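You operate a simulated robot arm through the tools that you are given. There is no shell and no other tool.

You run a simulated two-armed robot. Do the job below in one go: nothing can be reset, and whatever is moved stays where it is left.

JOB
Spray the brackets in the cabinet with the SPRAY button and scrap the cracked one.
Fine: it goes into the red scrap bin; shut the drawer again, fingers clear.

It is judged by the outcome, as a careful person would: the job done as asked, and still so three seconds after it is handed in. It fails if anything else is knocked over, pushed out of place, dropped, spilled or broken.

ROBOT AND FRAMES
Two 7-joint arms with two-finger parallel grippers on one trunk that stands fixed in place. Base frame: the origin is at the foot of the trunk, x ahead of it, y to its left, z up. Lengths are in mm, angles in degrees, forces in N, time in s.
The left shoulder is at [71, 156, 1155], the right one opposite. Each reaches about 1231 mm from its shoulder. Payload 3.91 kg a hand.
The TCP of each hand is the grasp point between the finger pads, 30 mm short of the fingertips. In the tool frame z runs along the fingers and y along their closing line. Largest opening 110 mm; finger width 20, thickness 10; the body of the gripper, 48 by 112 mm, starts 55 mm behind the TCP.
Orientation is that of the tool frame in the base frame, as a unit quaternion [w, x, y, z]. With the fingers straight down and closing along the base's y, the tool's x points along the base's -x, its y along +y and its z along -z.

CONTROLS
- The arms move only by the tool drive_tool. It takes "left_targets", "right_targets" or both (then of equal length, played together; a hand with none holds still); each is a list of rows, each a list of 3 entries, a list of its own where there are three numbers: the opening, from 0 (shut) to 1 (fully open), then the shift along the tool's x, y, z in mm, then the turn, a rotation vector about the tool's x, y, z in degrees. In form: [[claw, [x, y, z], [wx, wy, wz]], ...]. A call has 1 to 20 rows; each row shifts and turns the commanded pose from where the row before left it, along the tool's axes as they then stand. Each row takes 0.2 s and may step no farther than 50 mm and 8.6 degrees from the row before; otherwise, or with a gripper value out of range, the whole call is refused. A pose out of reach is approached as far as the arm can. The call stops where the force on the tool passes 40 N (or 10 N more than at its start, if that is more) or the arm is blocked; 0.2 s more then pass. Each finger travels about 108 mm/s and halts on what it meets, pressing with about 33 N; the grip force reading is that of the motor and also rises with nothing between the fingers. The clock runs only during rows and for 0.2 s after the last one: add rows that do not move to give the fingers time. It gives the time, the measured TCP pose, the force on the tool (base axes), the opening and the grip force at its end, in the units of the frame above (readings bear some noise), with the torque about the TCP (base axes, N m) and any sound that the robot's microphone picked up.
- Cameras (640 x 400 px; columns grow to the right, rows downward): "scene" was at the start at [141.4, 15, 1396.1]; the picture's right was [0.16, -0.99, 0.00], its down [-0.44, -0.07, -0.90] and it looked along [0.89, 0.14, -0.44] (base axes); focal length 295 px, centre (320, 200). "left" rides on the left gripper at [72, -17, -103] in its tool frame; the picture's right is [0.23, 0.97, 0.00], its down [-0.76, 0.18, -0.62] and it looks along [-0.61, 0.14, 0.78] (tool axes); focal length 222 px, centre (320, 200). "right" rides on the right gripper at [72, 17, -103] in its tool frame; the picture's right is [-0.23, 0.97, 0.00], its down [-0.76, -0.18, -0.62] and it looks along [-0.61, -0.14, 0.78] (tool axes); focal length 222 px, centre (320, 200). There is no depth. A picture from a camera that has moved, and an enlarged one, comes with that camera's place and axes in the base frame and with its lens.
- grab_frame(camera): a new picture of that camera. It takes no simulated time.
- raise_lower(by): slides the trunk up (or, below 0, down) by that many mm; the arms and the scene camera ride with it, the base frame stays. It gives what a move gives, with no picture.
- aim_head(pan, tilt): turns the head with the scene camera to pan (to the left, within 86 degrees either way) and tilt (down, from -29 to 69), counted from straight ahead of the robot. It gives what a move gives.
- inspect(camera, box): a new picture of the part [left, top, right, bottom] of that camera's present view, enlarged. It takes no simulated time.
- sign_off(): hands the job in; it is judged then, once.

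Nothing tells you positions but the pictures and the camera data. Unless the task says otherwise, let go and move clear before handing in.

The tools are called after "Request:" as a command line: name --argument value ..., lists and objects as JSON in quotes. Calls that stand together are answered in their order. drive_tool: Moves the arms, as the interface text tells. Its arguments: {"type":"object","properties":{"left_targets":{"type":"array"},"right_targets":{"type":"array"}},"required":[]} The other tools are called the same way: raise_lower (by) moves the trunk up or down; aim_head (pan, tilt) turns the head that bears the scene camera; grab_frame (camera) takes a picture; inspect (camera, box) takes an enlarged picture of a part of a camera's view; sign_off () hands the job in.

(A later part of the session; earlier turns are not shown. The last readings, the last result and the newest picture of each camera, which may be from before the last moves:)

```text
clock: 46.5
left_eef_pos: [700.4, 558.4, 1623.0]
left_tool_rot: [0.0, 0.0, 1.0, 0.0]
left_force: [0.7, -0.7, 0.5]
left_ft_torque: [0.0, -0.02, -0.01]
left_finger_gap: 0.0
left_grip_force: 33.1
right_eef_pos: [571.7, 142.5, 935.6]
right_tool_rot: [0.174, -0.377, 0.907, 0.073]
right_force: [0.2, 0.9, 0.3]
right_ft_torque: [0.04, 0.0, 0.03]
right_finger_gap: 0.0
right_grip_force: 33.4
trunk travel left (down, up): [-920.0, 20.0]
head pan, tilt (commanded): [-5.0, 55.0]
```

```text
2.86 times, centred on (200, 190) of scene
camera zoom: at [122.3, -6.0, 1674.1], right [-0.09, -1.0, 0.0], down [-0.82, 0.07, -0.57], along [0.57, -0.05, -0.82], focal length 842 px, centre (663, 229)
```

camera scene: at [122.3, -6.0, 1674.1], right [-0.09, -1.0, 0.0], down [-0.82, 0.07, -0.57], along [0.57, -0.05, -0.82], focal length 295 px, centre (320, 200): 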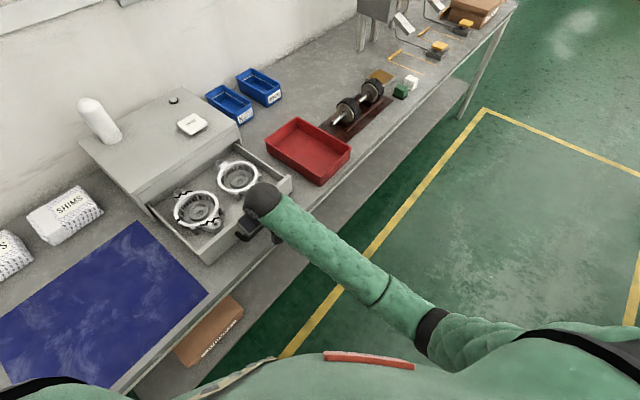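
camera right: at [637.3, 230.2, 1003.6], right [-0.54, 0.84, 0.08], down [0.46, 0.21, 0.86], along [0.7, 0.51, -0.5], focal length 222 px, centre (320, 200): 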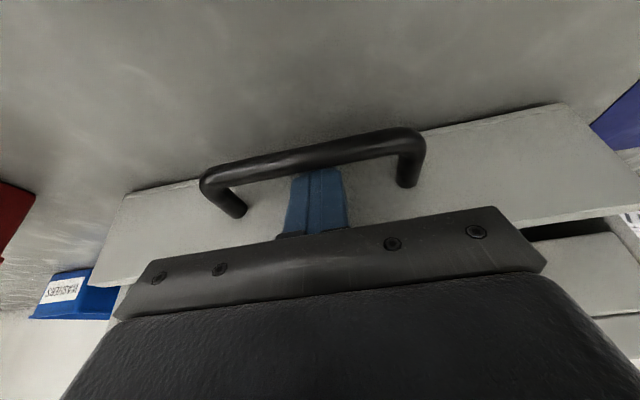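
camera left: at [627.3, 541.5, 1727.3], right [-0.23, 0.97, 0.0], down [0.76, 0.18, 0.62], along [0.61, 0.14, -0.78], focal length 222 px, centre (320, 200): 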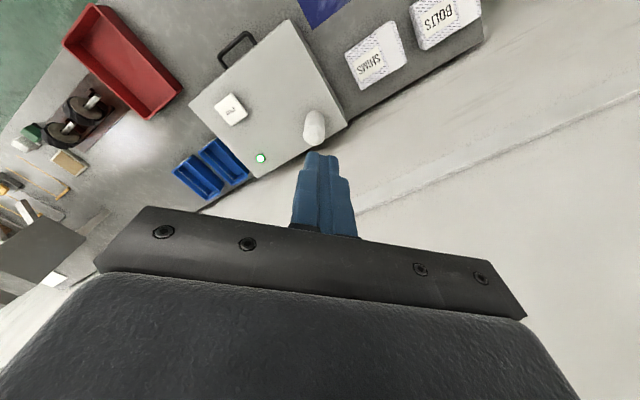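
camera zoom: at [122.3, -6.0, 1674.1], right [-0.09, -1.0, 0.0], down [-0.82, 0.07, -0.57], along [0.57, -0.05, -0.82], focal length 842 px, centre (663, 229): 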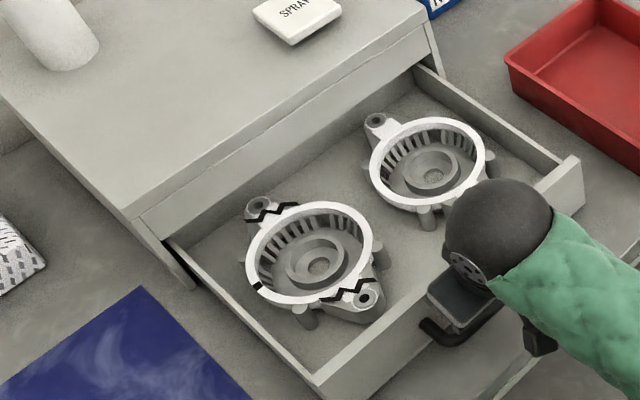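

It's still free-running, and the rear ear is now about 20 mm under the lid. I'll pull another 35 mm gently.

Request:
drive_tool --right_targets '[[0, [6.5, 0, -2.6], [0, 0, 0]], [0, [6.5, 0, -2.6], [0, 0, 0]], [0, [6.5, 0, -2.6], [0, 0, 0]], [0, [6.5, 0, -2.6], [0, 0, 0]], [0, [6.5, 0, -2.6], [0, 0, 0]]]'

Request:
grab_frame --camera "scene"

Request:
inspect --camera "scene" --box '[110, 120, 290, 260]'

Request:
inspect --camera "left" --box '[160, 0, 360, 140]'

```text
clock: 47.7
left_eef_pos: [701.6, 559.9, 1622.5]
left_tool_rot: [0.0, 0.0, 1.0, -0.001]
left_force: [-0.8, 0.9, 0.9]
left_ft_torque: [0.02, 0.02, 0.02]
left_finger_gap: 0.2
left_grip_force: 33.4
right_eef_pos: [551.3, 121.9, 935.9]
right_tool_rot: [0.178, -0.378, 0.906, 0.075]
right_force: [17.2, 16.8, -13.4]
right_ft_torque: [0.39, -0.33, 0.06]
right_finger_gap: 0.0
right_grip_force: 33.1
trunk travel left (down, up): [-920.0, 20.0]
head pan, tilt (commanded): [-5.0, 55.0]
stopped in row 5 (right hand): the force on the tool passed its limit at 54 N (the readings are from after the stop); the commanded pose is now the measured one
```

```text
taken
camera scene: at [123.8, -4.5, 1673.9], right [-0.09, -1.0, 0.0], down [-0.82, 0.07, -0.57], along [0.57, -0.05, -0.82], focal length 295 px, centre (320, 200)
```

scene: 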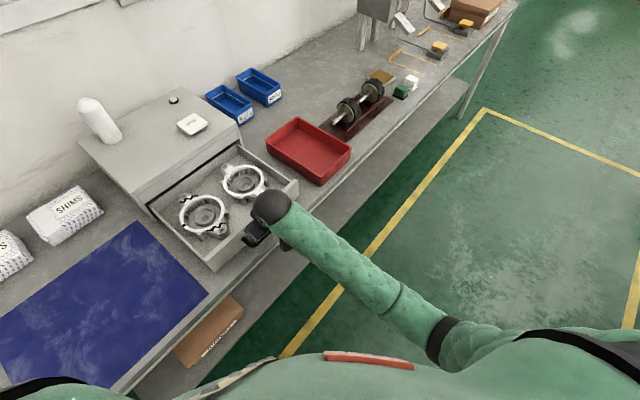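

```text
2.86 times, centred on (200, 190) of scene
camera zoom: at [123.8, -4.5, 1673.9], right [-0.09, -1.0, 0.0], down [-0.82, 0.07, -0.57], along [0.57, -0.05, -0.82], focal length 842 px, centre (663, 229)
```

zoom: 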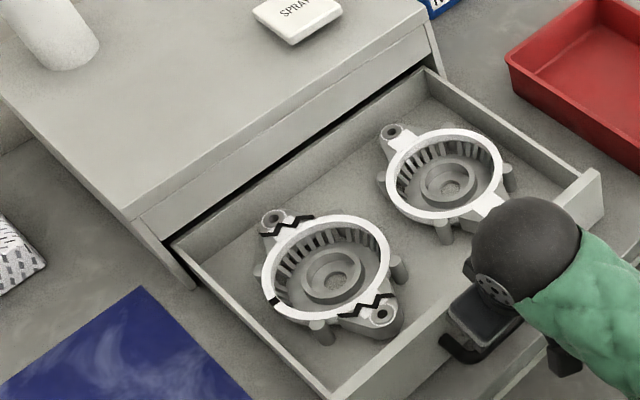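

```text
2.86 times, centred on (260, 70) of left
camera zoom: at [628.4, 542.9, 1726.6], right [-0.23, 0.97, 0.0], down [0.76, 0.18, 0.62], along [0.61, 0.14, -0.78], focal length 635 px, centre (491, 571)
```

zoom: 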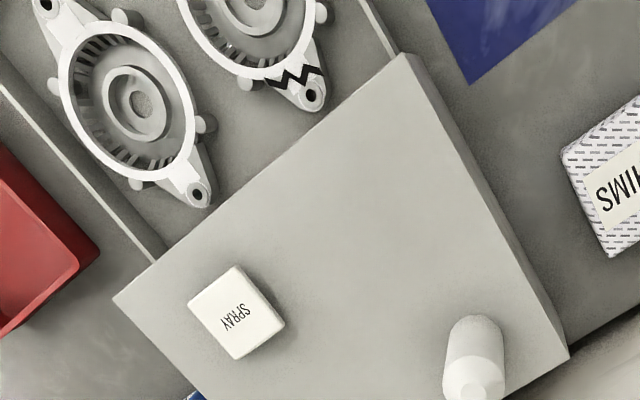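

The drawer has reached its end stop at about 260 mm and both brackets are now clear of the lid; the cabinet hasn't moved. I'll release the pull and lift the fingers straight up out of the handle.

Request:
drive_tool --right_targets '[[0, [-5.6, 0, 2.2], [0, 0, 0]], [0, [-5.6, 0, 2.2], [0, 0, 0]], [0, [-3.7, 0, -9.3], [0, 0, 0]], [0, [-5.6, 0, -13.9], [0, 0, 0]], [0, [-7.5, 0, -18.5], [0, 0, 0]], [0, [-7.5, 0, -18.5], [0, 0, 0]], [0, [0, 0, 0], [0, 0, 0]]]'

Request:
grab_frame --camera "right"

Request:
grab_frame --camera "scene"

```text
clock: 49.3
left_eef_pos: [699.6, 558.3, 1624.2]
left_tool_rot: [0.001, 0.0, 1.0, 0.0]
left_force: [0.3, 0.2, -0.4]
left_ft_torque: [0.01, 0.01, -0.01]
left_finger_gap: 0.1
left_grip_force: 32.7
right_eef_pos: [559.3, 127.6, 1002.2]
right_tool_rot: [0.177, -0.378, 0.906, 0.075]
right_force: [-0.2, -0.3, 0.2]
right_ft_torque: [0.03, 0.0, 0.0]
right_finger_gap: 0.0
right_grip_force: 33.4
trunk travel left (down, up): [-920.0, 20.0]
head pan, tilt (commanded): [-5.0, 55.0]
```

```text
taken
camera right: at [472.9, 64.6, 1070.4], right [-0.54, 0.84, 0.09], down [0.46, 0.21, 0.86], along [0.7, 0.51, -0.5], focal length 222 px, centre (320, 200)
```

right: 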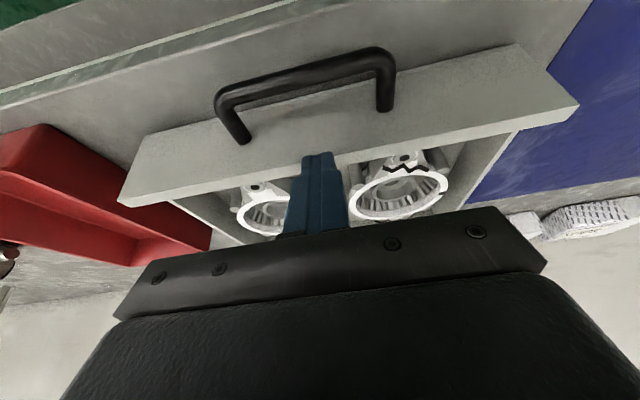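

```text
taken
camera scene: at [122.7, -5.8, 1674.1], right [-0.09, -1.0, 0.0], down [-0.82, 0.07, -0.57], along [0.57, -0.05, -0.82], focal length 295 px, centre (320, 200)
```

scene: 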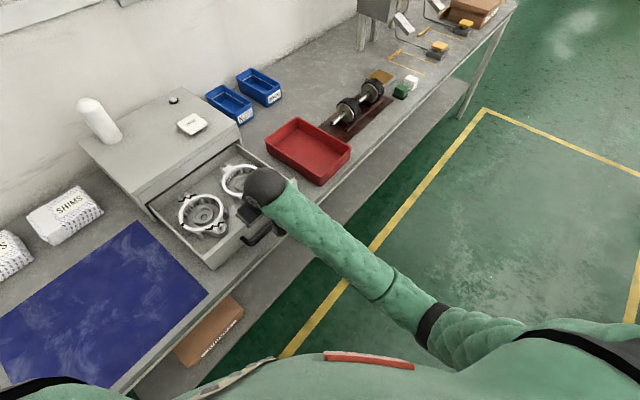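

The hand is clear of the handle. I'll raise it, level the fingers to straight down, and move over the cracked bracket to study it from above.

Request:
drive_tool --right_targets '[[0, [-15, 0, -37], [0, 0, 0]], [0, [-15, 0, -37], [0, 0, 0]], [0, [-15, 0, -37], [0, 0, 0]], [0, [-15, 0, -37], [0, 0, 0]], [0, [-15, 0, -37], [0, 0, 0]], [0.5, [0, 0, 0], [0, 7.4, 0]], [1, [0, 0, 0], [0, 7.4, 0]], [1, [0, 0, 0], [0, 7.4, 0]], [1, [-33.5, 15.4, 22], [0, 0, 0]], [1, [-33.5, 15.4, 22], [0, 0, 0]], [1, [-33.5, 15.4, 22], [0, 0, 0]], [1, [-33.5, 15.4, 22], [0, 0, 0]], [1, [-33.5, 15.4, 22], [0, 0, 0]], [1, [0, 0, 0], [0, 0, 0]]]'

Request:
grab_frame --camera "right"

Request:
grab_frame --camera "scene"

```text
clock: 52.3
left_eef_pos: [699.2, 557.6, 1624.2]
left_tool_rot: [0.0, 0.0, 1.0, 0.0]
left_force: [-0.4, 0.2, -0.5]
left_ft_torque: [0.01, -0.01, -0.01]
left_finger_gap: 0.1
left_grip_force: 32.5
right_eef_pos: [624.3, 299.8, 1092.2]
right_tool_rot: [0.0, -0.385, 0.923, 0.0]
right_force: [0.7, -1.2, 0.1]
right_ft_torque: [-0.02, 0.0, -0.02]
right_finger_gap: 110.0
right_grip_force: 0.0
trunk travel left (down, up): [-920.0, 20.0]
head pan, tilt (commanded): [-5.0, 55.0]
```

```text
taken
camera right: at [562.7, 259.9, 1195.1], right [-0.53, 0.85, 0.0], down [0.66, 0.42, 0.62], along [0.53, 0.33, -0.78], focal length 222 px, centre (320, 200)
```

right: 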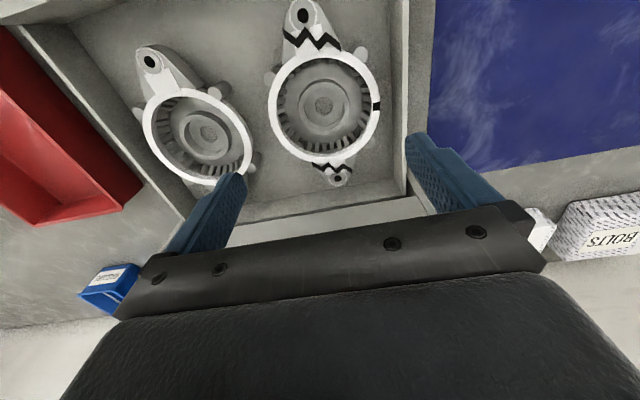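

```text
taken
camera scene: at [122.8, -7.0, 1674.1], right [-0.09, -1.0, 0.0], down [-0.82, 0.07, -0.57], along [0.57, -0.05, -0.82], focal length 295 px, centre (320, 200)
```

scene: 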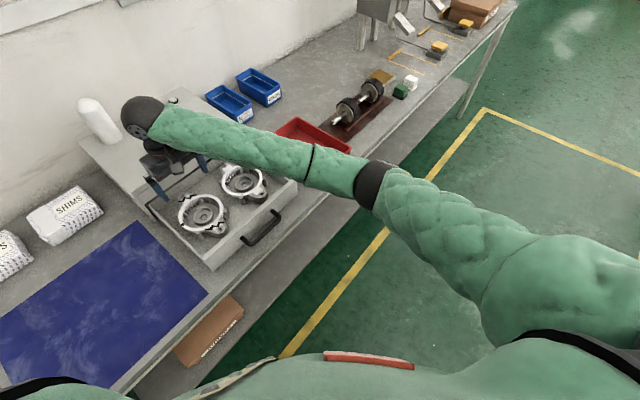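

Now I have a good overhead view of both brackets; only the left one (nearer the blue mat) is cracked. I'll enlarge it to measure its size and find a sound grip.

Request:
inspect --camera "right" --box '[240, 0, 420, 200]'

Request:
inspect --camera "scene" --box '[160, 170, 260, 260]'

Request:
inspect --camera "right" --box '[110, 20, 270, 200]'

```text
2.00 times, centred on (330, 100) of right
camera zoom: at [562.7, 259.9, 1195.1], right [-0.53, 0.85, 0.0], down [0.66, 0.42, 0.62], along [0.53, 0.33, -0.78], focal length 444 px, centre (300, 400)
```

zoom: 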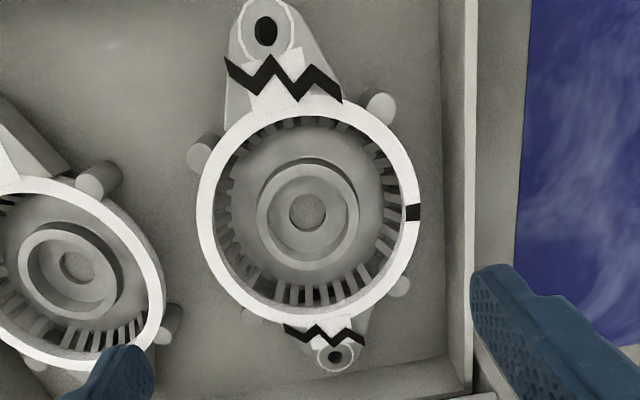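

```text
4.44 times, centred on (210, 215) of scene
camera zoom: at [122.8, -7.0, 1674.1], right [-0.09, -1.0, 0.0], down [-0.82, 0.07, -0.57], along [0.57, -0.05, -0.82], focal length 1310 px, centre (809, 133)
```

zoom: 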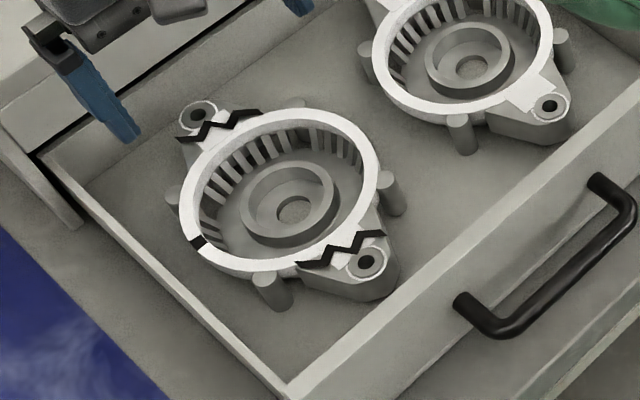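

```text
2.22 times, centred on (190, 110) of right
camera zoom: at [562.7, 259.9, 1195.1], right [-0.53, 0.85, 0.0], down [0.66, 0.42, 0.62], along [0.53, 0.33, -0.78], focal length 494 px, centre (609, 400)
```

zoom: 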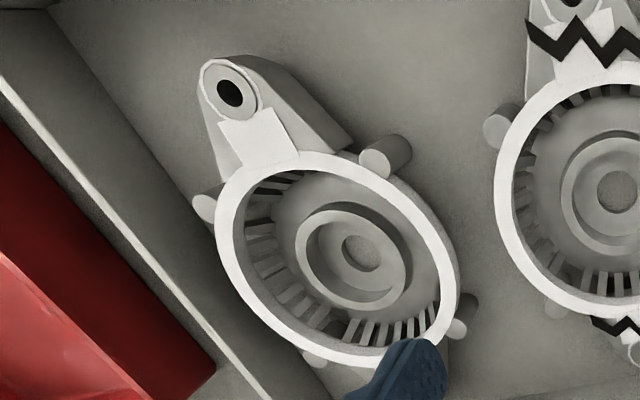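

The cracked bracket is a cast bowl about 130 mm across, too wide to grip from outside (110 mm limit), and its ears are cracked. I'll insert partly shut fingers into the ring at its centre and open them outward against the inner wall, which holds it at its centre of mass. First I'll centre over about (621.5, 301.5) and come down to just above the rim.

Request:
drive_tool --right_targets '[[0.42, [0.8, 3.2, 0], [0, 0, 0]], [0.42, [0, 0, 20], [0, 0, 0]], [0.42, [0, 0, 20], [0, 0, 0]], [0.42, [0, 0, 20], [0, 0, 0]], [0.42, [0, 0, 20], [0, 0, 0]], [0.42, [0, 0, 15], [0, 0, 0]], [0.42, [0, 0, 0], [0, 0, 0]]]'

Request:
grab_frame --camera "right"

Request:
inspect --camera "scene" --box '[140, 140, 260, 260]'

Request:
inspect --camera "left" --box '[160, 0, 360, 140]'

```text
clock: 53.9
left_eef_pos: [700.1, 559.3, 1623.8]
left_tool_rot: [0.001, 0.0, 1.0, 0.0]
left_force: [0.0, 0.8, -0.2]
left_ft_torque: [-0.02, 0.02, -0.04]
left_finger_gap: 0.0
left_grip_force: 32.6
right_eef_pos: [619.9, 303.5, 995.1]
right_tool_rot: [0.0, -0.384, 0.923, 0.0]
right_force: [0.1, 0.7, -0.2]
right_ft_torque: [0.02, 0.02, -0.02]
right_finger_gap: 46.3
right_grip_force: 0.0
trunk travel left (down, up): [-920.0, 20.0]
head pan, tilt (commanded): [-5.0, 55.0]
```

```text
taken
camera right: at [557.4, 262.9, 1098.4], right [-0.53, 0.85, 0.0], down [0.66, 0.42, 0.62], along [0.53, 0.33, -0.78], focal length 222 px, centre (320, 200)
```

right: 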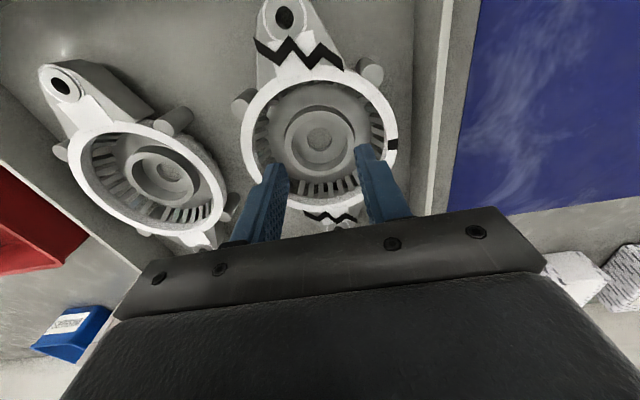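

```text
3.33 times, centred on (200, 200) of scene
camera zoom: at [122.8, -5.4, 1674.1], right [-0.09, -1.0, 0.0], down [-0.82, 0.07, -0.57], along [0.57, -0.05, -0.82], focal length 983 px, centre (720, 200)
```

zoom: 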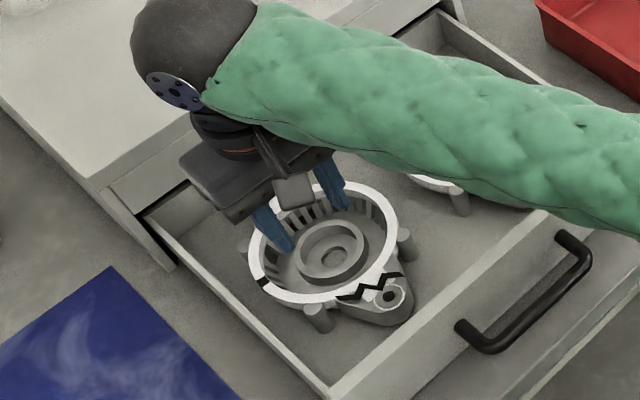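

```text
2.86 times, centred on (260, 70) of left
camera zoom: at [627.4, 541.9, 1727.4], right [-0.23, 0.97, 0.0], down [0.76, 0.18, 0.62], along [0.61, 0.14, -0.78], focal length 635 px, centre (491, 571)
```

zoom: 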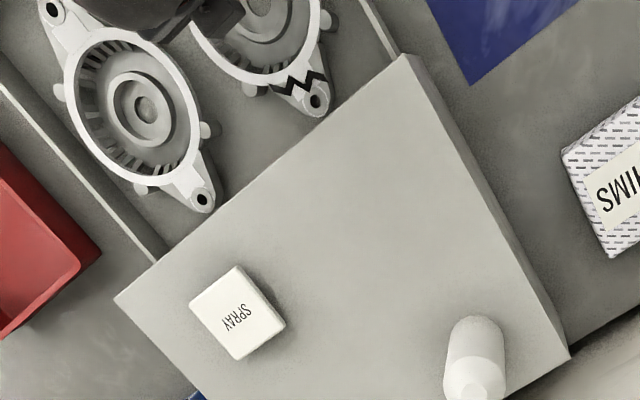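

The bracket is concentric with the hand to within 2–3 mm. My rim-height estimates range from 908 to 940, so I'll descend slowly in small steps and look again partway.

Request:
drive_tool --right_targets '[[0.42, [-2.5, 0, 7], [0, 0, 0]], [0.42, [0, 0, 7], [0, 0, 0]], [0.42, [0, 0, 7], [0, 0, 0]], [0.42, [0, 0, 7], [0, 0, 0]], [0.42, [0, 0, 7], [0, 0, 0]], [0.42, [0, 0, 0], [0, 0, 0]]]'

Request:
inspect --camera "right" --box '[200, 20, 440, 240]'

Request:
inspect --camera "scene" --box '[160, 170, 250, 250]'

```text
clock: 55.3
left_eef_pos: [700.5, 559.2, 1623.6]
left_tool_rot: [0.0, 0.0, 1.0, 0.0]
left_force: [-0.7, -0.6, 0.7]
left_ft_torque: [0.02, 0.02, 0.0]
left_finger_gap: 0.0
left_grip_force: 33.0
right_eef_pos: [620.2, 304.3, 962.8]
right_tool_rot: [-0.001, -0.385, 0.923, 0.0]
right_force: [1.0, 0.4, 0.8]
right_ft_torque: [0.01, -0.01, -0.03]
right_finger_gap: 46.2
right_grip_force: 0.0
trunk travel left (down, up): [-920.0, 20.0]
head pan, tilt (commanded): [-5.0, 55.0]
```

```text
1.82 times, centred on (320, 130) of right
camera zoom: at [558.4, 265.5, 1065.4], right [-0.53, 0.85, 0.0], down [0.66, 0.42, 0.62], along [0.53, 0.33, -0.78], focal length 404 px, centre (320, 327)
```

zoom: 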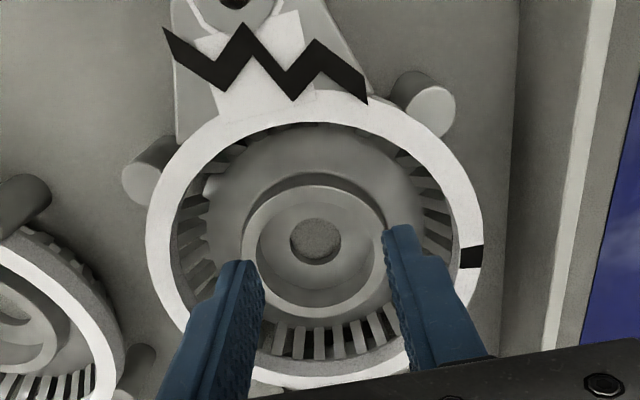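

```text
5.00 times, centred on (205, 210) of scene
camera zoom: at [122.7, -5.8, 1674.1], right [-0.09, -1.0, 0.0], down [-0.82, 0.07, -0.57], along [0.57, -0.05, -0.82], focal length 1474 px, centre (895, 150)
```

zoom: 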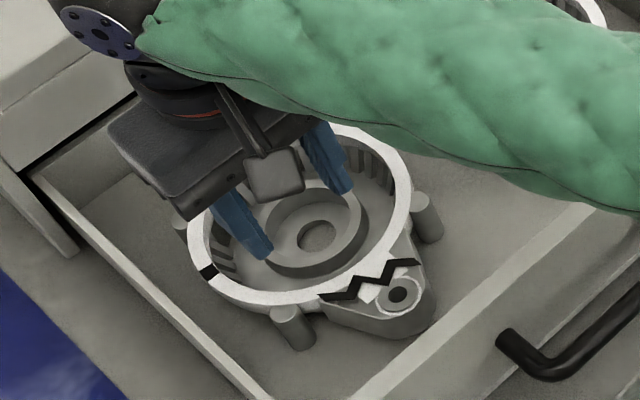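

The fingers are entering the bowl cleanly. I'll open them to a 70 mm gap so they straddle the central hub, roughly 62 mm across, and go down further in small steps.

Request:
drive_tool --right_targets '[[0.64, [0, 0, 0], [0, 0, 0]], [0.64, [0, 0, 0], [0, 0, 0]], [0.64, [0, 0, 5], [0, 0, 0]], [0.64, [0, 0, 5], [0, 0, 0]], [0.64, [0, 0, 5], [0, 0, 0]], [0.64, [0, 0, 0], [0, 0, 0]]]'

Request:
inspect --camera "right" --box '[200, 20, 440, 240]'

Request:
inspect --camera "scene" --box '[160, 170, 250, 250]'

```text
clock: 56.7
left_eef_pos: [700.5, 559.2, 1624.1]
left_tool_rot: [0.0, 0.0, 1.0, -0.001]
left_force: [-0.1, -0.3, -0.5]
left_ft_torque: [-0.02, 0.02, 0.02]
left_finger_gap: 0.0
left_grip_force: 33.1
right_eef_pos: [620.5, 306.2, 947.8]
right_tool_rot: [0.0, -0.385, 0.923, 0.0]
right_force: [0.5, 0.2, 0.0]
right_ft_torque: [0.01, -0.01, 0.0]
right_finger_gap: 70.8
right_grip_force: 0.0
trunk travel left (down, up): [-920.0, 20.0]
head pan, tilt (commanded): [-5.0, 55.0]
```

```text
1.82 times, centred on (320, 130) of right
camera zoom: at [558.3, 265.7, 1050.9], right [-0.53, 0.85, 0.0], down [0.66, 0.42, 0.62], along [0.53, 0.33, -0.78], focal length 404 px, centre (320, 327)
```

zoom: 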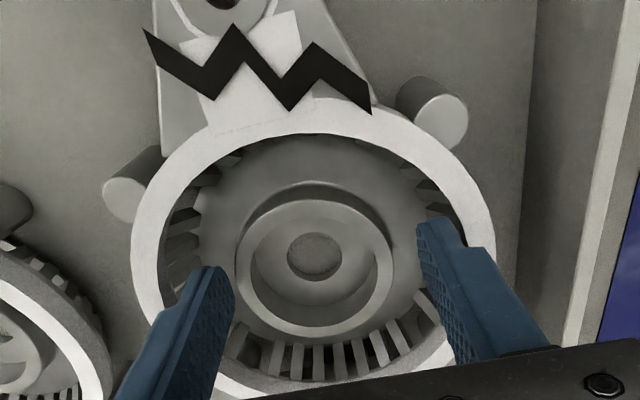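

```text
5.00 times, centred on (205, 210) of scene
camera zoom: at [122.8, -5.6, 1674.1], right [-0.09, -1.0, 0.0], down [-0.82, 0.07, -0.57], along [0.57, -0.05, -0.82], focal length 1474 px, centre (895, 150)
```

zoom: 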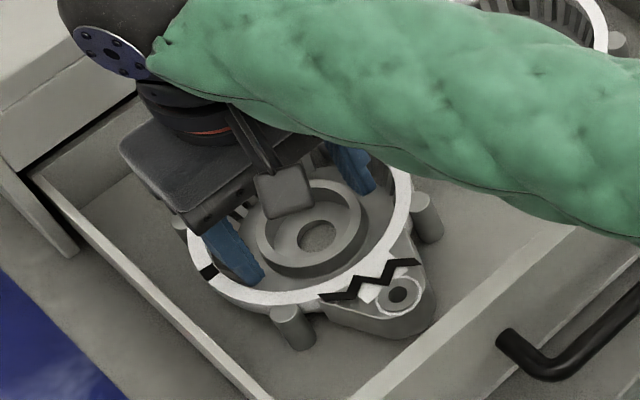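

The fingertips are about 18 mm below the rim, on either side of the hub, with no contact. I'll go down another 8 mm carefully and then close on the hub.

Request:
drive_tool --right_targets '[[0.64, [0, 0, 2.5], [0, 0, 0]], [0.64, [0, 0, 2.5], [0, 0, 0]], [0.64, [0, 0, 3], [0, 0, 0]], [0.64, [0, 0, 0], [0, 0, 0]]]'

Request:
inspect --camera "right" --box '[200, 20, 440, 240]'

Request:
inspect --camera "scene" --box '[160, 170, 250, 250]'

```text
clock: 57.7
left_eef_pos: [699.0, 558.4, 1624.6]
left_tool_rot: [0.0, 0.001, 1.0, 0.0]
left_force: [-0.7, -0.2, 0.1]
left_ft_torque: [0.01, -0.03, -0.02]
left_finger_gap: 0.0
left_grip_force: 33.1
right_eef_pos: [620.2, 302.8, 935.8]
right_tool_rot: [-0.002, -0.384, 0.923, -0.001]
right_force: [-0.2, -0.7, -1.3]
right_ft_torque: [0.06, -0.04, -0.02]
right_finger_gap: 70.1
right_grip_force: 0.0
trunk travel left (down, up): [-920.0, 20.0]
head pan, tilt (commanded): [-5.0, 55.0]
```

```text
1.82 times, centred on (320, 130) of right
camera zoom: at [556.6, 263.8, 1040.2], right [-0.53, 0.85, 0.0], down [0.66, 0.42, 0.62], along [0.53, 0.33, -0.78], focal length 404 px, centre (320, 327)
```

zoom: 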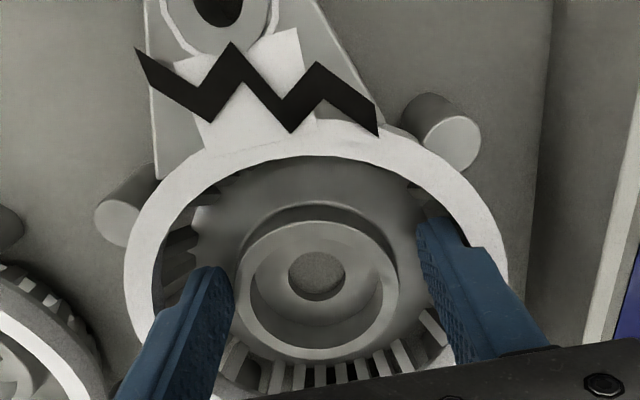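

```text
5.00 times, centred on (205, 210) of scene
camera zoom: at [121.2, -6.2, 1674.2], right [-0.09, -1.0, 0.0], down [-0.82, 0.07, -0.57], along [0.57, -0.05, -0.82], focal length 1474 px, centre (895, 150)
```

zoom: 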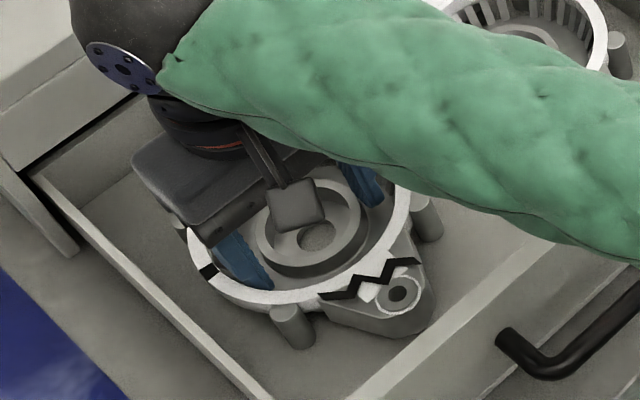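

The head camera shifted by about 1 mm even though the tool force is nil, so I want to rule out the forearm touching something. I'll hold still for a moment and look at the whole scene.

Request:
drive_tool --right_targets '[[0.64, [0, 0, 0], [0, 0, 0]], [0.64, [0, 0, 0], [0, 0, 0]]]'

Request:
grab_frame --camera "scene"

Request:
grab_frame --camera "left"

```text
clock: 58.3
left_eef_pos: [699.3, 560.0, 1623.9]
left_tool_rot: [0.0, 0.0, 1.0, 0.0]
left_force: [-0.1, -0.4, -0.9]
left_ft_torque: [-0.02, -0.02, -0.01]
left_finger_gap: 0.1
left_grip_force: 33.1
right_eef_pos: [620.1, 304.4, 938.9]
right_tool_rot: [-0.001, -0.384, 0.923, 0.0]
right_force: [-0.2, -0.3, 0.9]
right_ft_torque: [-0.01, -0.01, -0.02]
right_finger_gap: 70.5
right_grip_force: 0.0
trunk travel left (down, up): [-920.0, 20.0]
head pan, tilt (commanded): [-5.0, 55.0]
```

```text
taken
camera scene: at [122.0, -6.0, 1674.1], right [-0.09, -1.0, 0.0], down [-0.82, 0.07, -0.57], along [0.57, -0.05, -0.82], focal length 295 px, centre (320, 200)
```

scene: 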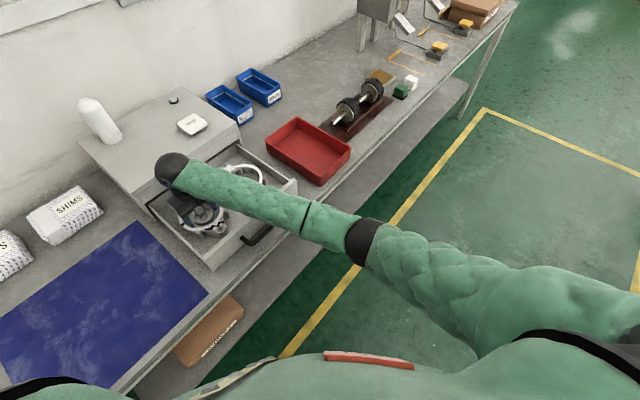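

```text
taken
camera left: at [626.6, 541.3, 1727.9], right [-0.23, 0.97, 0.0], down [0.76, 0.18, 0.62], along [0.61, 0.14, -0.78], focal length 222 px, centre (320, 200)
```

left: 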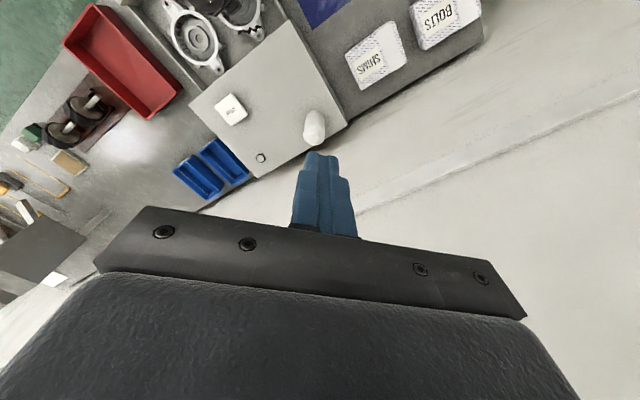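

All settled and nothing is touching; it was only a small sway. Now I'll close the fingers on the hub.

Request:
drive_tool --right_targets '[[0.5, [0, 0, 0], [0, 0, 0]], [0.4, [0, 0, 0], [0, 0, 0]], [0.3, [0, 0, 0], [0, 0, 0]], [0.3, [0, 0, 0], [0, 0, 0]]]'

Request:
inspect --camera "right" --box '[200, 20, 440, 240]'

Request:
inspect --camera "scene" --box '[160, 170, 250, 250]'

```text
clock: 59.3
left_eef_pos: [700.1, 558.6, 1624.0]
left_tool_rot: [-0.001, 0.0, 1.0, 0.001]
left_force: [0.5, -0.2, -0.3]
left_ft_torque: [-0.02, 0.01, 0.03]
left_finger_gap: 0.3
left_grip_force: 33.2
right_eef_pos: [621.5, 304.4, 938.4]
right_tool_rot: [-0.002, -0.384, 0.923, 0.0]
right_force: [2.2, -1.3, -0.5]
right_ft_torque: [-0.12, 0.2, 0.06]
right_finger_gap: 60.8
right_grip_force: 33.2
trunk travel left (down, up): [-920.0, 20.0]
head pan, tilt (commanded): [-5.0, 55.0]
```

```text
1.82 times, centred on (320, 130) of right
camera zoom: at [558.2, 264.9, 1042.0], right [-0.53, 0.85, 0.0], down [0.66, 0.42, 0.62], along [0.53, 0.33, -0.78], focal length 404 px, centre (320, 327)
```

zoom: 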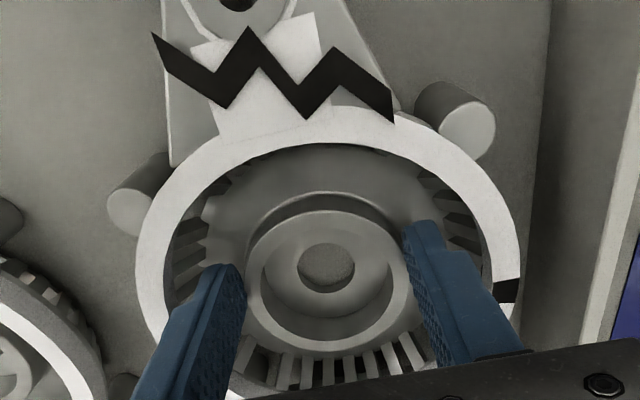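

```text
5.00 times, centred on (205, 210) of scene
camera zoom: at [122.9, -5.7, 1674.1], right [-0.09, -1.0, 0.0], down [-0.82, 0.07, -0.57], along [0.57, -0.05, -0.82], focal length 1474 px, centre (895, 150)
```

zoom: 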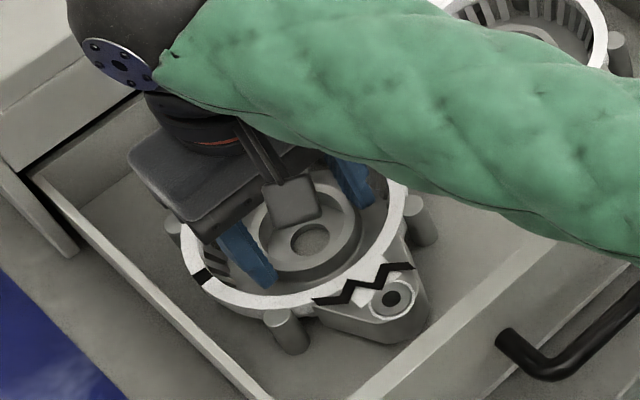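

The fingers closed on the hub (60.8 mm), but the view shows the hub's centre about 10 mm further inward than my grip and the tips only just below the hub's top. I'll open, shift 10 mm inward, go down a little more, and grip again properly.

Request:
drive_tool --right_targets '[[0.64, [0, 0, 0], [0, 0, 0]], [0.64, [0, 0, 0], [0, 0, 0]], [0.64, [-5, 0, 0], [0, 0, 0]], [0.64, [-5, 0, 0], [0, 0, 0]], [0.64, [0, 0, 2.5], [0, 0, 0]], [0.64, [0, 0, 2.5], [0, 0, 0]], [0.64, [0, 0, 0], [0, 0, 0]]]'

Request:
inspect --camera "right" --box '[200, 20, 440, 240]'

Request:
inspect --camera "scene" --box '[160, 170, 250, 250]'

```text
clock: 60.9
left_eef_pos: [700.6, 558.7, 1624.2]
left_tool_rot: [0.0, 0.0, 1.0, 0.0]
left_force: [0.1, 0.4, -0.4]
left_ft_torque: [0.01, 0.04, -0.02]
left_finger_gap: 0.2
left_grip_force: 33.1
right_eef_pos: [628.3, 311.9, 933.2]
right_tool_rot: [0.001, -0.384, 0.923, 0.0]
right_force: [0.5, -0.7, -0.2]
right_ft_torque: [0.06, 0.04, 0.04]
right_finger_gap: 70.4
right_grip_force: 0.0
trunk travel left (down, up): [-920.0, 20.0]
head pan, tilt (commanded): [-5.0, 55.0]
```

```text
1.82 times, centred on (320, 130) of right
camera zoom: at [565.5, 271.8, 1037.1], right [-0.53, 0.85, 0.0], down [0.66, 0.42, 0.62], along [0.53, 0.33, -0.78], focal length 404 px, centre (320, 327)
```

zoom: 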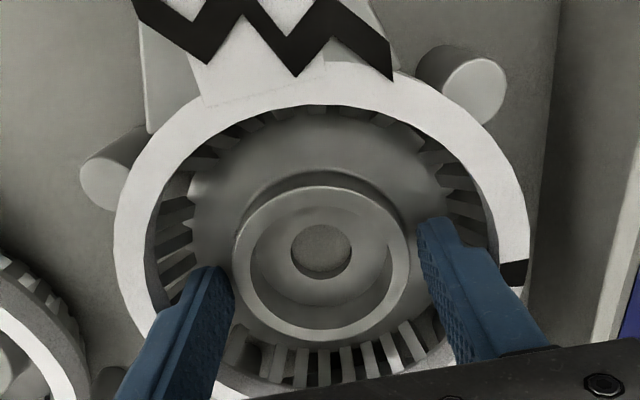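

```text
5.00 times, centred on (205, 210) of scene
camera zoom: at [122.8, -5.5, 1674.1], right [-0.09, -1.0, 0.0], down [-0.82, 0.07, -0.57], along [0.57, -0.05, -0.82], focal length 1474 px, centre (895, 150)
```

zoom: 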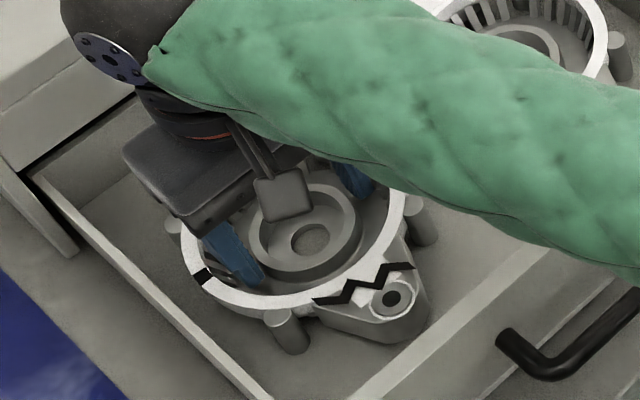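

Now the hub is centred between the fingers. I'll nudge 3 mm inward and 3 mm down, then close and hold.

Request:
drive_tool --right_targets '[[0.64, [-3, 0, 1.5], [0, 0, 0]], [0.64, [0, 0, 1.5], [0, 0, 0]], [0.5, [0, 0, 0], [0, 0, 0]], [0.4, [0, 0, 0], [0, 0, 0]], [0.3, [0, 0, 0], [0, 0, 0]], [0.2, [0, 0, 0], [0, 0, 0]]]'

Request:
inspect --camera "right" --box '[200, 20, 440, 240]'

```text
clock: 62.3
left_eef_pos: [701.5, 558.9, 1623.6]
left_tool_rot: [-0.001, 0.0, 1.0, 0.0]
left_force: [0.6, -0.4, 0.3]
left_ft_torque: [0.03, -0.03, 0.01]
left_finger_gap: 0.0
left_grip_force: 33.1
right_eef_pos: [630.7, 313.8, 930.3]
right_tool_rot: [-0.001, -0.384, 0.923, 0.0]
right_force: [-1.4, 0.5, 0.4]
right_ft_torque: [0.04, 0.23, 0.01]
right_finger_gap: 60.7
right_grip_force: 33.1
trunk travel left (down, up): [-920.0, 20.0]
head pan, tilt (commanded): [-5.0, 55.0]
```

```text
1.82 times, centred on (320, 130) of right
camera zoom: at [567.9, 274.2, 1034.1], right [-0.53, 0.85, 0.0], down [0.66, 0.42, 0.62], along [0.53, 0.33, -0.78], focal length 404 px, centre (320, 327)
```

zoom: 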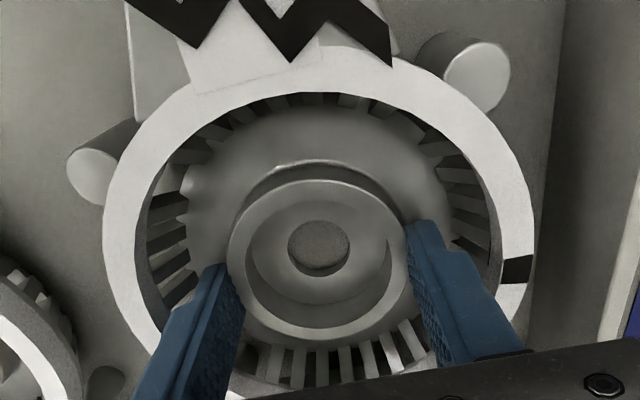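

The hub is gripped at 60.7 mm with full force. I'll lift 20 mm slowly and check that the bracket comes up level.

Request:
drive_tool --right_targets '[[0.1, [0, 0, -4], [0, 0, 0]], [0.1, [0, 0, -4], [0, 0, 0]], [0.1, [0, 0, -6], [0, 0, 0]], [0.1, [0, 0, -6], [0, 0, 0]], [0.1, [0, 0, 0], [0, 0, 0]]]'

Request:
inspect --camera "right" --box '[200, 20, 440, 240]'

Request:
inspect --camera "scene" --box '[150, 150, 270, 260]'

```text
clock: 63.5
left_eef_pos: [700.8, 558.0, 1623.6]
left_tool_rot: [0.0, -0.001, 1.0, 0.0]
left_force: [-0.5, -0.2, -0.1]
left_ft_torque: [0.01, 0.0, -0.03]
left_finger_gap: 0.2
left_grip_force: 33.2
right_eef_pos: [629.8, 314.5, 950.3]
right_tool_rot: [0.0, -0.384, 0.923, 0.0]
right_force: [-0.3, -0.4, -6.1]
right_ft_torque: [0.02, -0.01, 0.02]
right_finger_gap: 60.5
right_grip_force: 32.7
trunk travel left (down, up): [-920.0, 20.0]
head pan, tilt (commanded): [-5.0, 55.0]
```

```text
1.82 times, centred on (320, 130) of right
camera zoom: at [567.8, 274.8, 1053.5], right [-0.53, 0.85, 0.0], down [0.66, 0.42, 0.62], along [0.53, 0.33, -0.78], focal length 404 px, centre (320, 327)
```

zoom: 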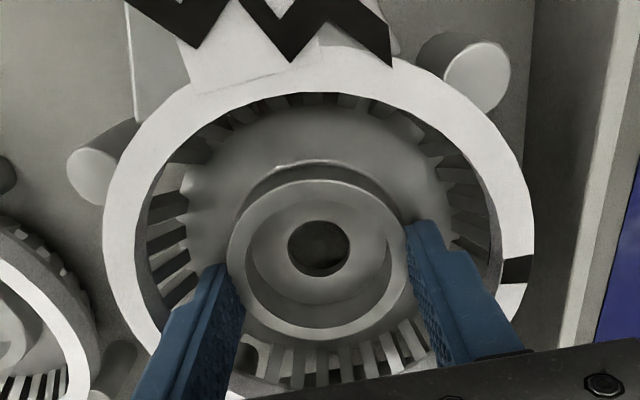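

```text
3.64 times, centred on (210, 205) of scene
camera zoom: at [123.2, -5.3, 1674.0], right [-0.09, -1.0, 0.0], down [-0.82, 0.07, -0.57], along [0.57, -0.05, -0.82], focal length 1072 px, centre (720, 182)
```

zoom: 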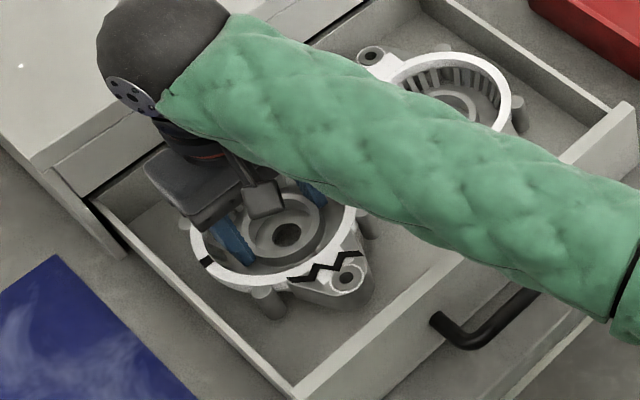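

The bracket is up and level, weighing about 0.6 kg. I'll lift it well clear of the drawer, easing it a little away from the lid, and then check the grip again.

Request:
drive_tool --right_targets '[[0.1, [5, 0, -15], [0, 0, 0]], [0.1, [5, 0, -20], [0, 0, 0]], [0.1, [5, 0, -20], [0, 0, 0]], [0.1, [0, 0, -25], [0, 0, 0]], [0.1, [0, 0, -25], [0, 0, 0]], [0.1, [0, 0, -25], [0, 0, 0]], [0.1, [0, 0, 0], [0, 0, 0]]]'

Request:
grab_frame --camera "scene"

Request:
grab_frame --camera "right"

```text
clock: 65.1
left_eef_pos: [702.0, 559.3, 1622.3]
left_tool_rot: [0.0, 0.0, 1.0, 0.0]
left_force: [0.2, -0.4, -0.8]
left_ft_torque: [0.0, -0.01, 0.03]
left_finger_gap: 0.1
left_grip_force: 33.3
right_eef_pos: [619.5, 302.9, 1081.4]
right_tool_rot: [0.0, -0.384, 0.923, 0.0]
right_force: [-0.1, -0.8, -6.4]
right_ft_torque: [0.05, -0.03, -0.01]
right_finger_gap: 60.6
right_grip_force: 33.1
trunk travel left (down, up): [-920.0, 20.0]
head pan, tilt (commanded): [-5.0, 55.0]
```

```text
taken
camera scene: at [123.1, -5.2, 1674.0], right [-0.09, -1.0, 0.0], down [-0.82, 0.07, -0.57], along [0.57, -0.05, -0.82], focal length 295 px, centre (320, 200)
```

scene: 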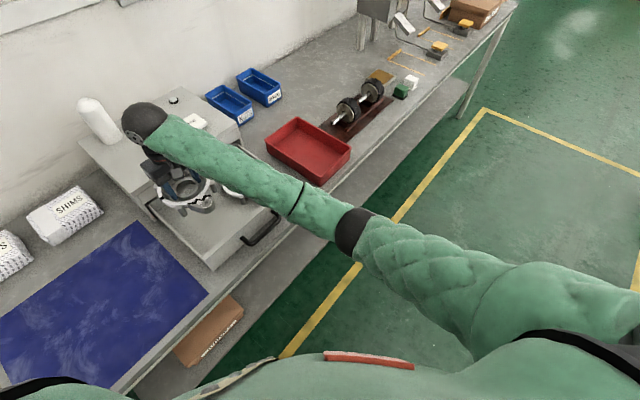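

```text
taken
camera right: at [557.0, 263.4, 1184.8], right [-0.53, 0.85, 0.0], down [0.66, 0.42, 0.62], along [0.53, 0.33, -0.78], focal length 222 px, centre (320, 200)
```

right: 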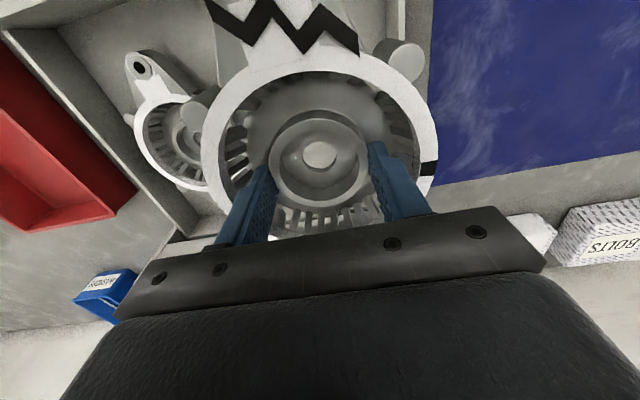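

The bracket is held level at z 1081, well clear. I'll carry it smoothly over to the red bin, centred near (881, -28).

Request:
drive_tool --right_targets '[[0.1, [1.8, -15, 0], [0, 0, 0]], [0.1, [3.5, -25, 0], [0, 0, 0]], [0.1, [3.5, -30, 0], [0, 0, 0]], [0.1, [3.5, -30, 0], [0, 0, 0]], [0.1, [3.5, -30, 0], [0, 0, 0]], [0.1, [3.5, -30, 0], [0, 0, 0]], [0.1, [3.5, -30, 0], [0, 0, 0]], [0.1, [3.5, -30, 0], [0, 0, 0]], [0.1, [3.5, -30, 0], [0, 0, 0]], [0.1, [3.5, -30, 0], [0, 0, 0]], [0.1, [3.5, -30, 0], [0, 0, 0]], [0.1, [3.5, -30, 0], [0, 0, 0]], [0.1, [3.5, -30, 0], [0, 0, 0]], [0.1, [3.5, -30, 0], [0, 0, 0]], [0.1, [2, -20, 0], [0, 0, 0]], [0.1, [0, 0, 0], [0, 0, 0]]]'

Request:
grab_frame --camera "scene"

Request:
grab_frame --camera "right"

Request:
grab_frame --camera "left"

```text
clock: 68.5
left_eef_pos: [700.3, 557.7, 1622.5]
left_tool_rot: [0.0, 0.0, 1.0, 0.0]
left_force: [0.5, -0.4, 0.2]
left_ft_torque: [0.01, 0.01, 0.02]
left_finger_gap: 0.0
left_grip_force: 33.3
right_eef_pos: [881.1, -27.0, 1082.1]
right_tool_rot: [-0.001, -0.384, 0.923, 0.0]
right_force: [-0.2, -1.0, -5.9]
right_ft_torque: [0.02, -0.01, 0.01]
right_finger_gap: 60.5
right_grip_force: 32.7
trunk travel left (down, up): [-920.0, 20.0]
head pan, tilt (commanded): [-5.0, 55.0]
```

```text
taken
camera scene: at [123.3, -5.4, 1674.0], right [-0.09, -1.0, 0.0], down [-0.82, 0.07, -0.57], along [0.57, -0.05, -0.82], focal length 295 px, centre (320, 200)
```

scene: 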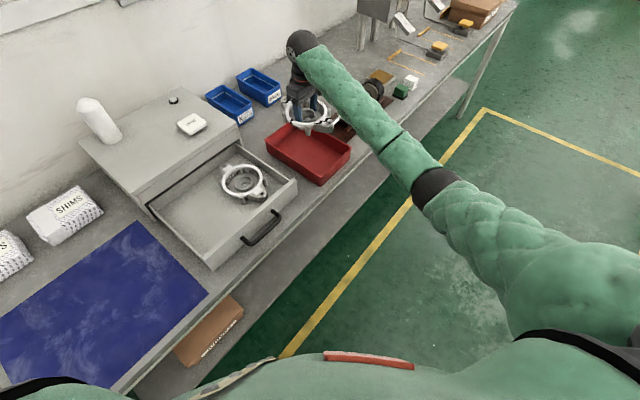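

```text
taken
camera right: at [819.4, -67.4, 1186.0], right [-0.53, 0.85, 0.0], down [0.66, 0.42, 0.62], along [0.53, 0.33, -0.78], focal length 222 px, centre (320, 200)
```

right: 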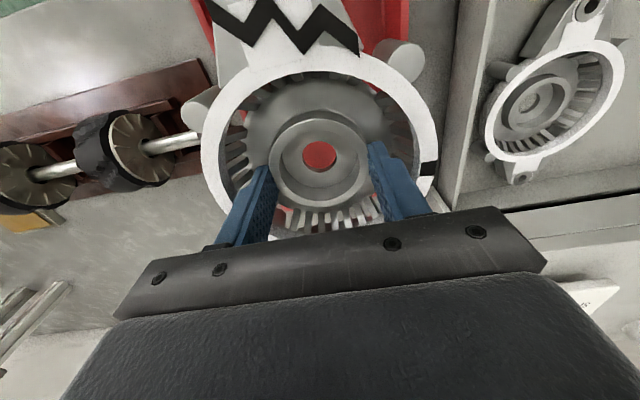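

```text
taken
camera left: at [628.0, 541.9, 1727.1], right [-0.23, 0.97, 0.0], down [0.76, 0.18, 0.62], along [0.61, 0.14, -0.78], focal length 222 px, centre (320, 200)
```

left: 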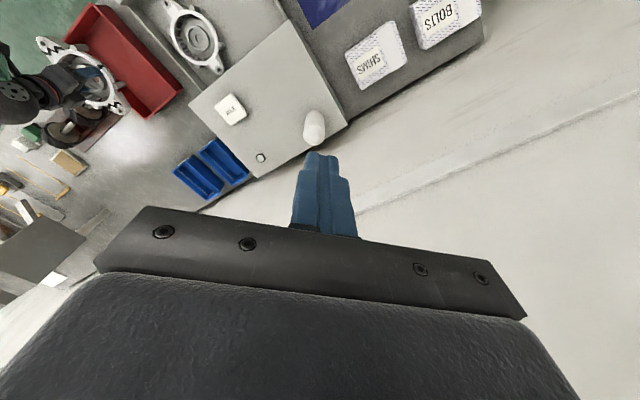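

The bracket hangs over the bin, and the good one is still in its place in the drawer. I'll lower to just above the bin's rim and check the alignment.

Request:
drive_tool --right_targets '[[0.1, [0, 0, 15], [0, 0, 0]], [0.1, [0, 0, 20], [0, 0, 0]], [0.1, [0, 0, 20], [0, 0, 0]], [0.1, [0, 0, 17], [0, 0, 0]], [0.1, [0, 0, 0], [0, 0, 0]]]'

Request:
inspect --camera "scene" --box '[250, 60, 370, 200]'

Request:
grab_frame --camera "right"

Request:
inspect --camera "left" --box '[20, 0, 220, 150]'

```text
clock: 69.7
left_eef_pos: [701.9, 559.1, 1622.9]
left_tool_rot: [0.0, 0.001, 1.0, 0.0]
left_force: [0.2, -0.1, 0.4]
left_ft_torque: [0.04, 0.0, 0.03]
left_finger_gap: 0.1
left_grip_force: 32.7
right_eef_pos: [883.2, -28.3, 1007.9]
right_tool_rot: [-0.002, -0.384, 0.923, 0.0]
right_force: [0.6, -1.1, -6.1]
right_ft_torque: [0.01, -0.01, -0.01]
right_finger_gap: 60.5
right_grip_force: 33.0
trunk travel left (down, up): [-920.0, 20.0]
head pan, tilt (commanded): [-5.0, 55.0]
```

```text
2.86 times, centred on (310, 130) of scene
camera zoom: at [123.4, -5.8, 1674.0], right [-0.09, -1.0, 0.0], down [-0.82, 0.07, -0.57], along [0.57, -0.05, -0.82], focal length 842 px, centre (349, 400)
```

zoom: 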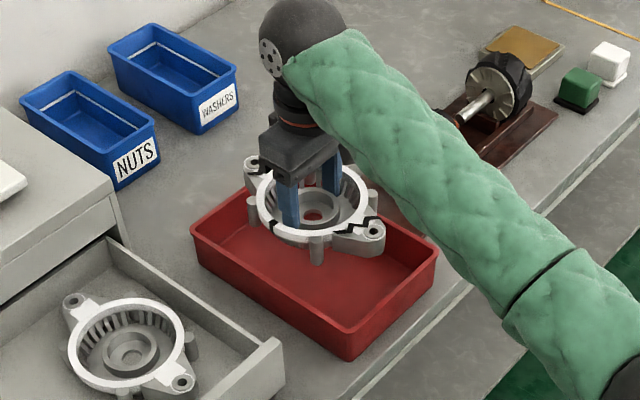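

```text
taken
camera right: at [821.3, -68.0, 1111.9], right [-0.53, 0.85, 0.0], down [0.66, 0.42, 0.62], along [0.53, 0.33, -0.78], focal length 222 px, centre (320, 200)
```

right: 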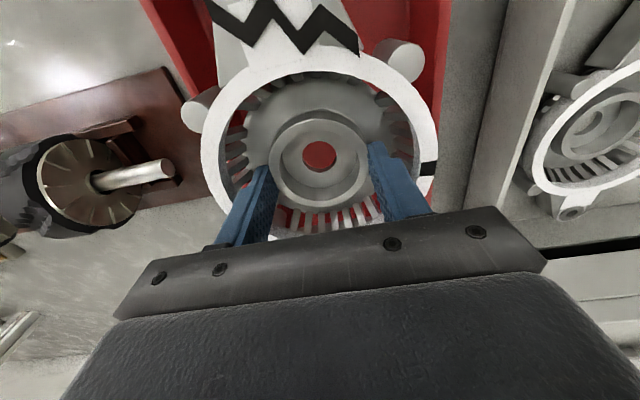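

```text
2.67 times, centred on (120, 75) of left
camera zoom: at [628.0, 541.5, 1727.3], right [-0.23, 0.97, 0.0], down [0.76, 0.18, 0.62], along [0.61, 0.14, -0.78], focal length 592 px, centre (853, 533)
```

zoom: 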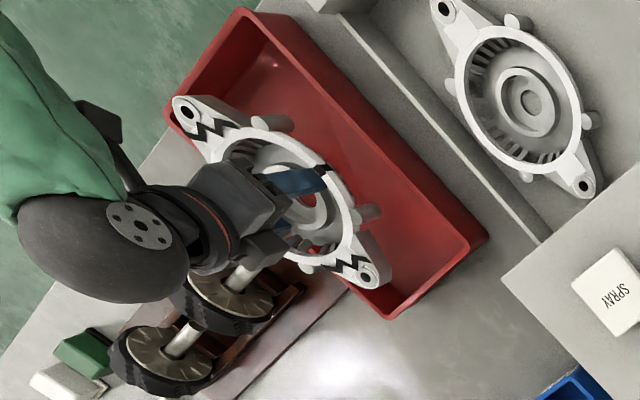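

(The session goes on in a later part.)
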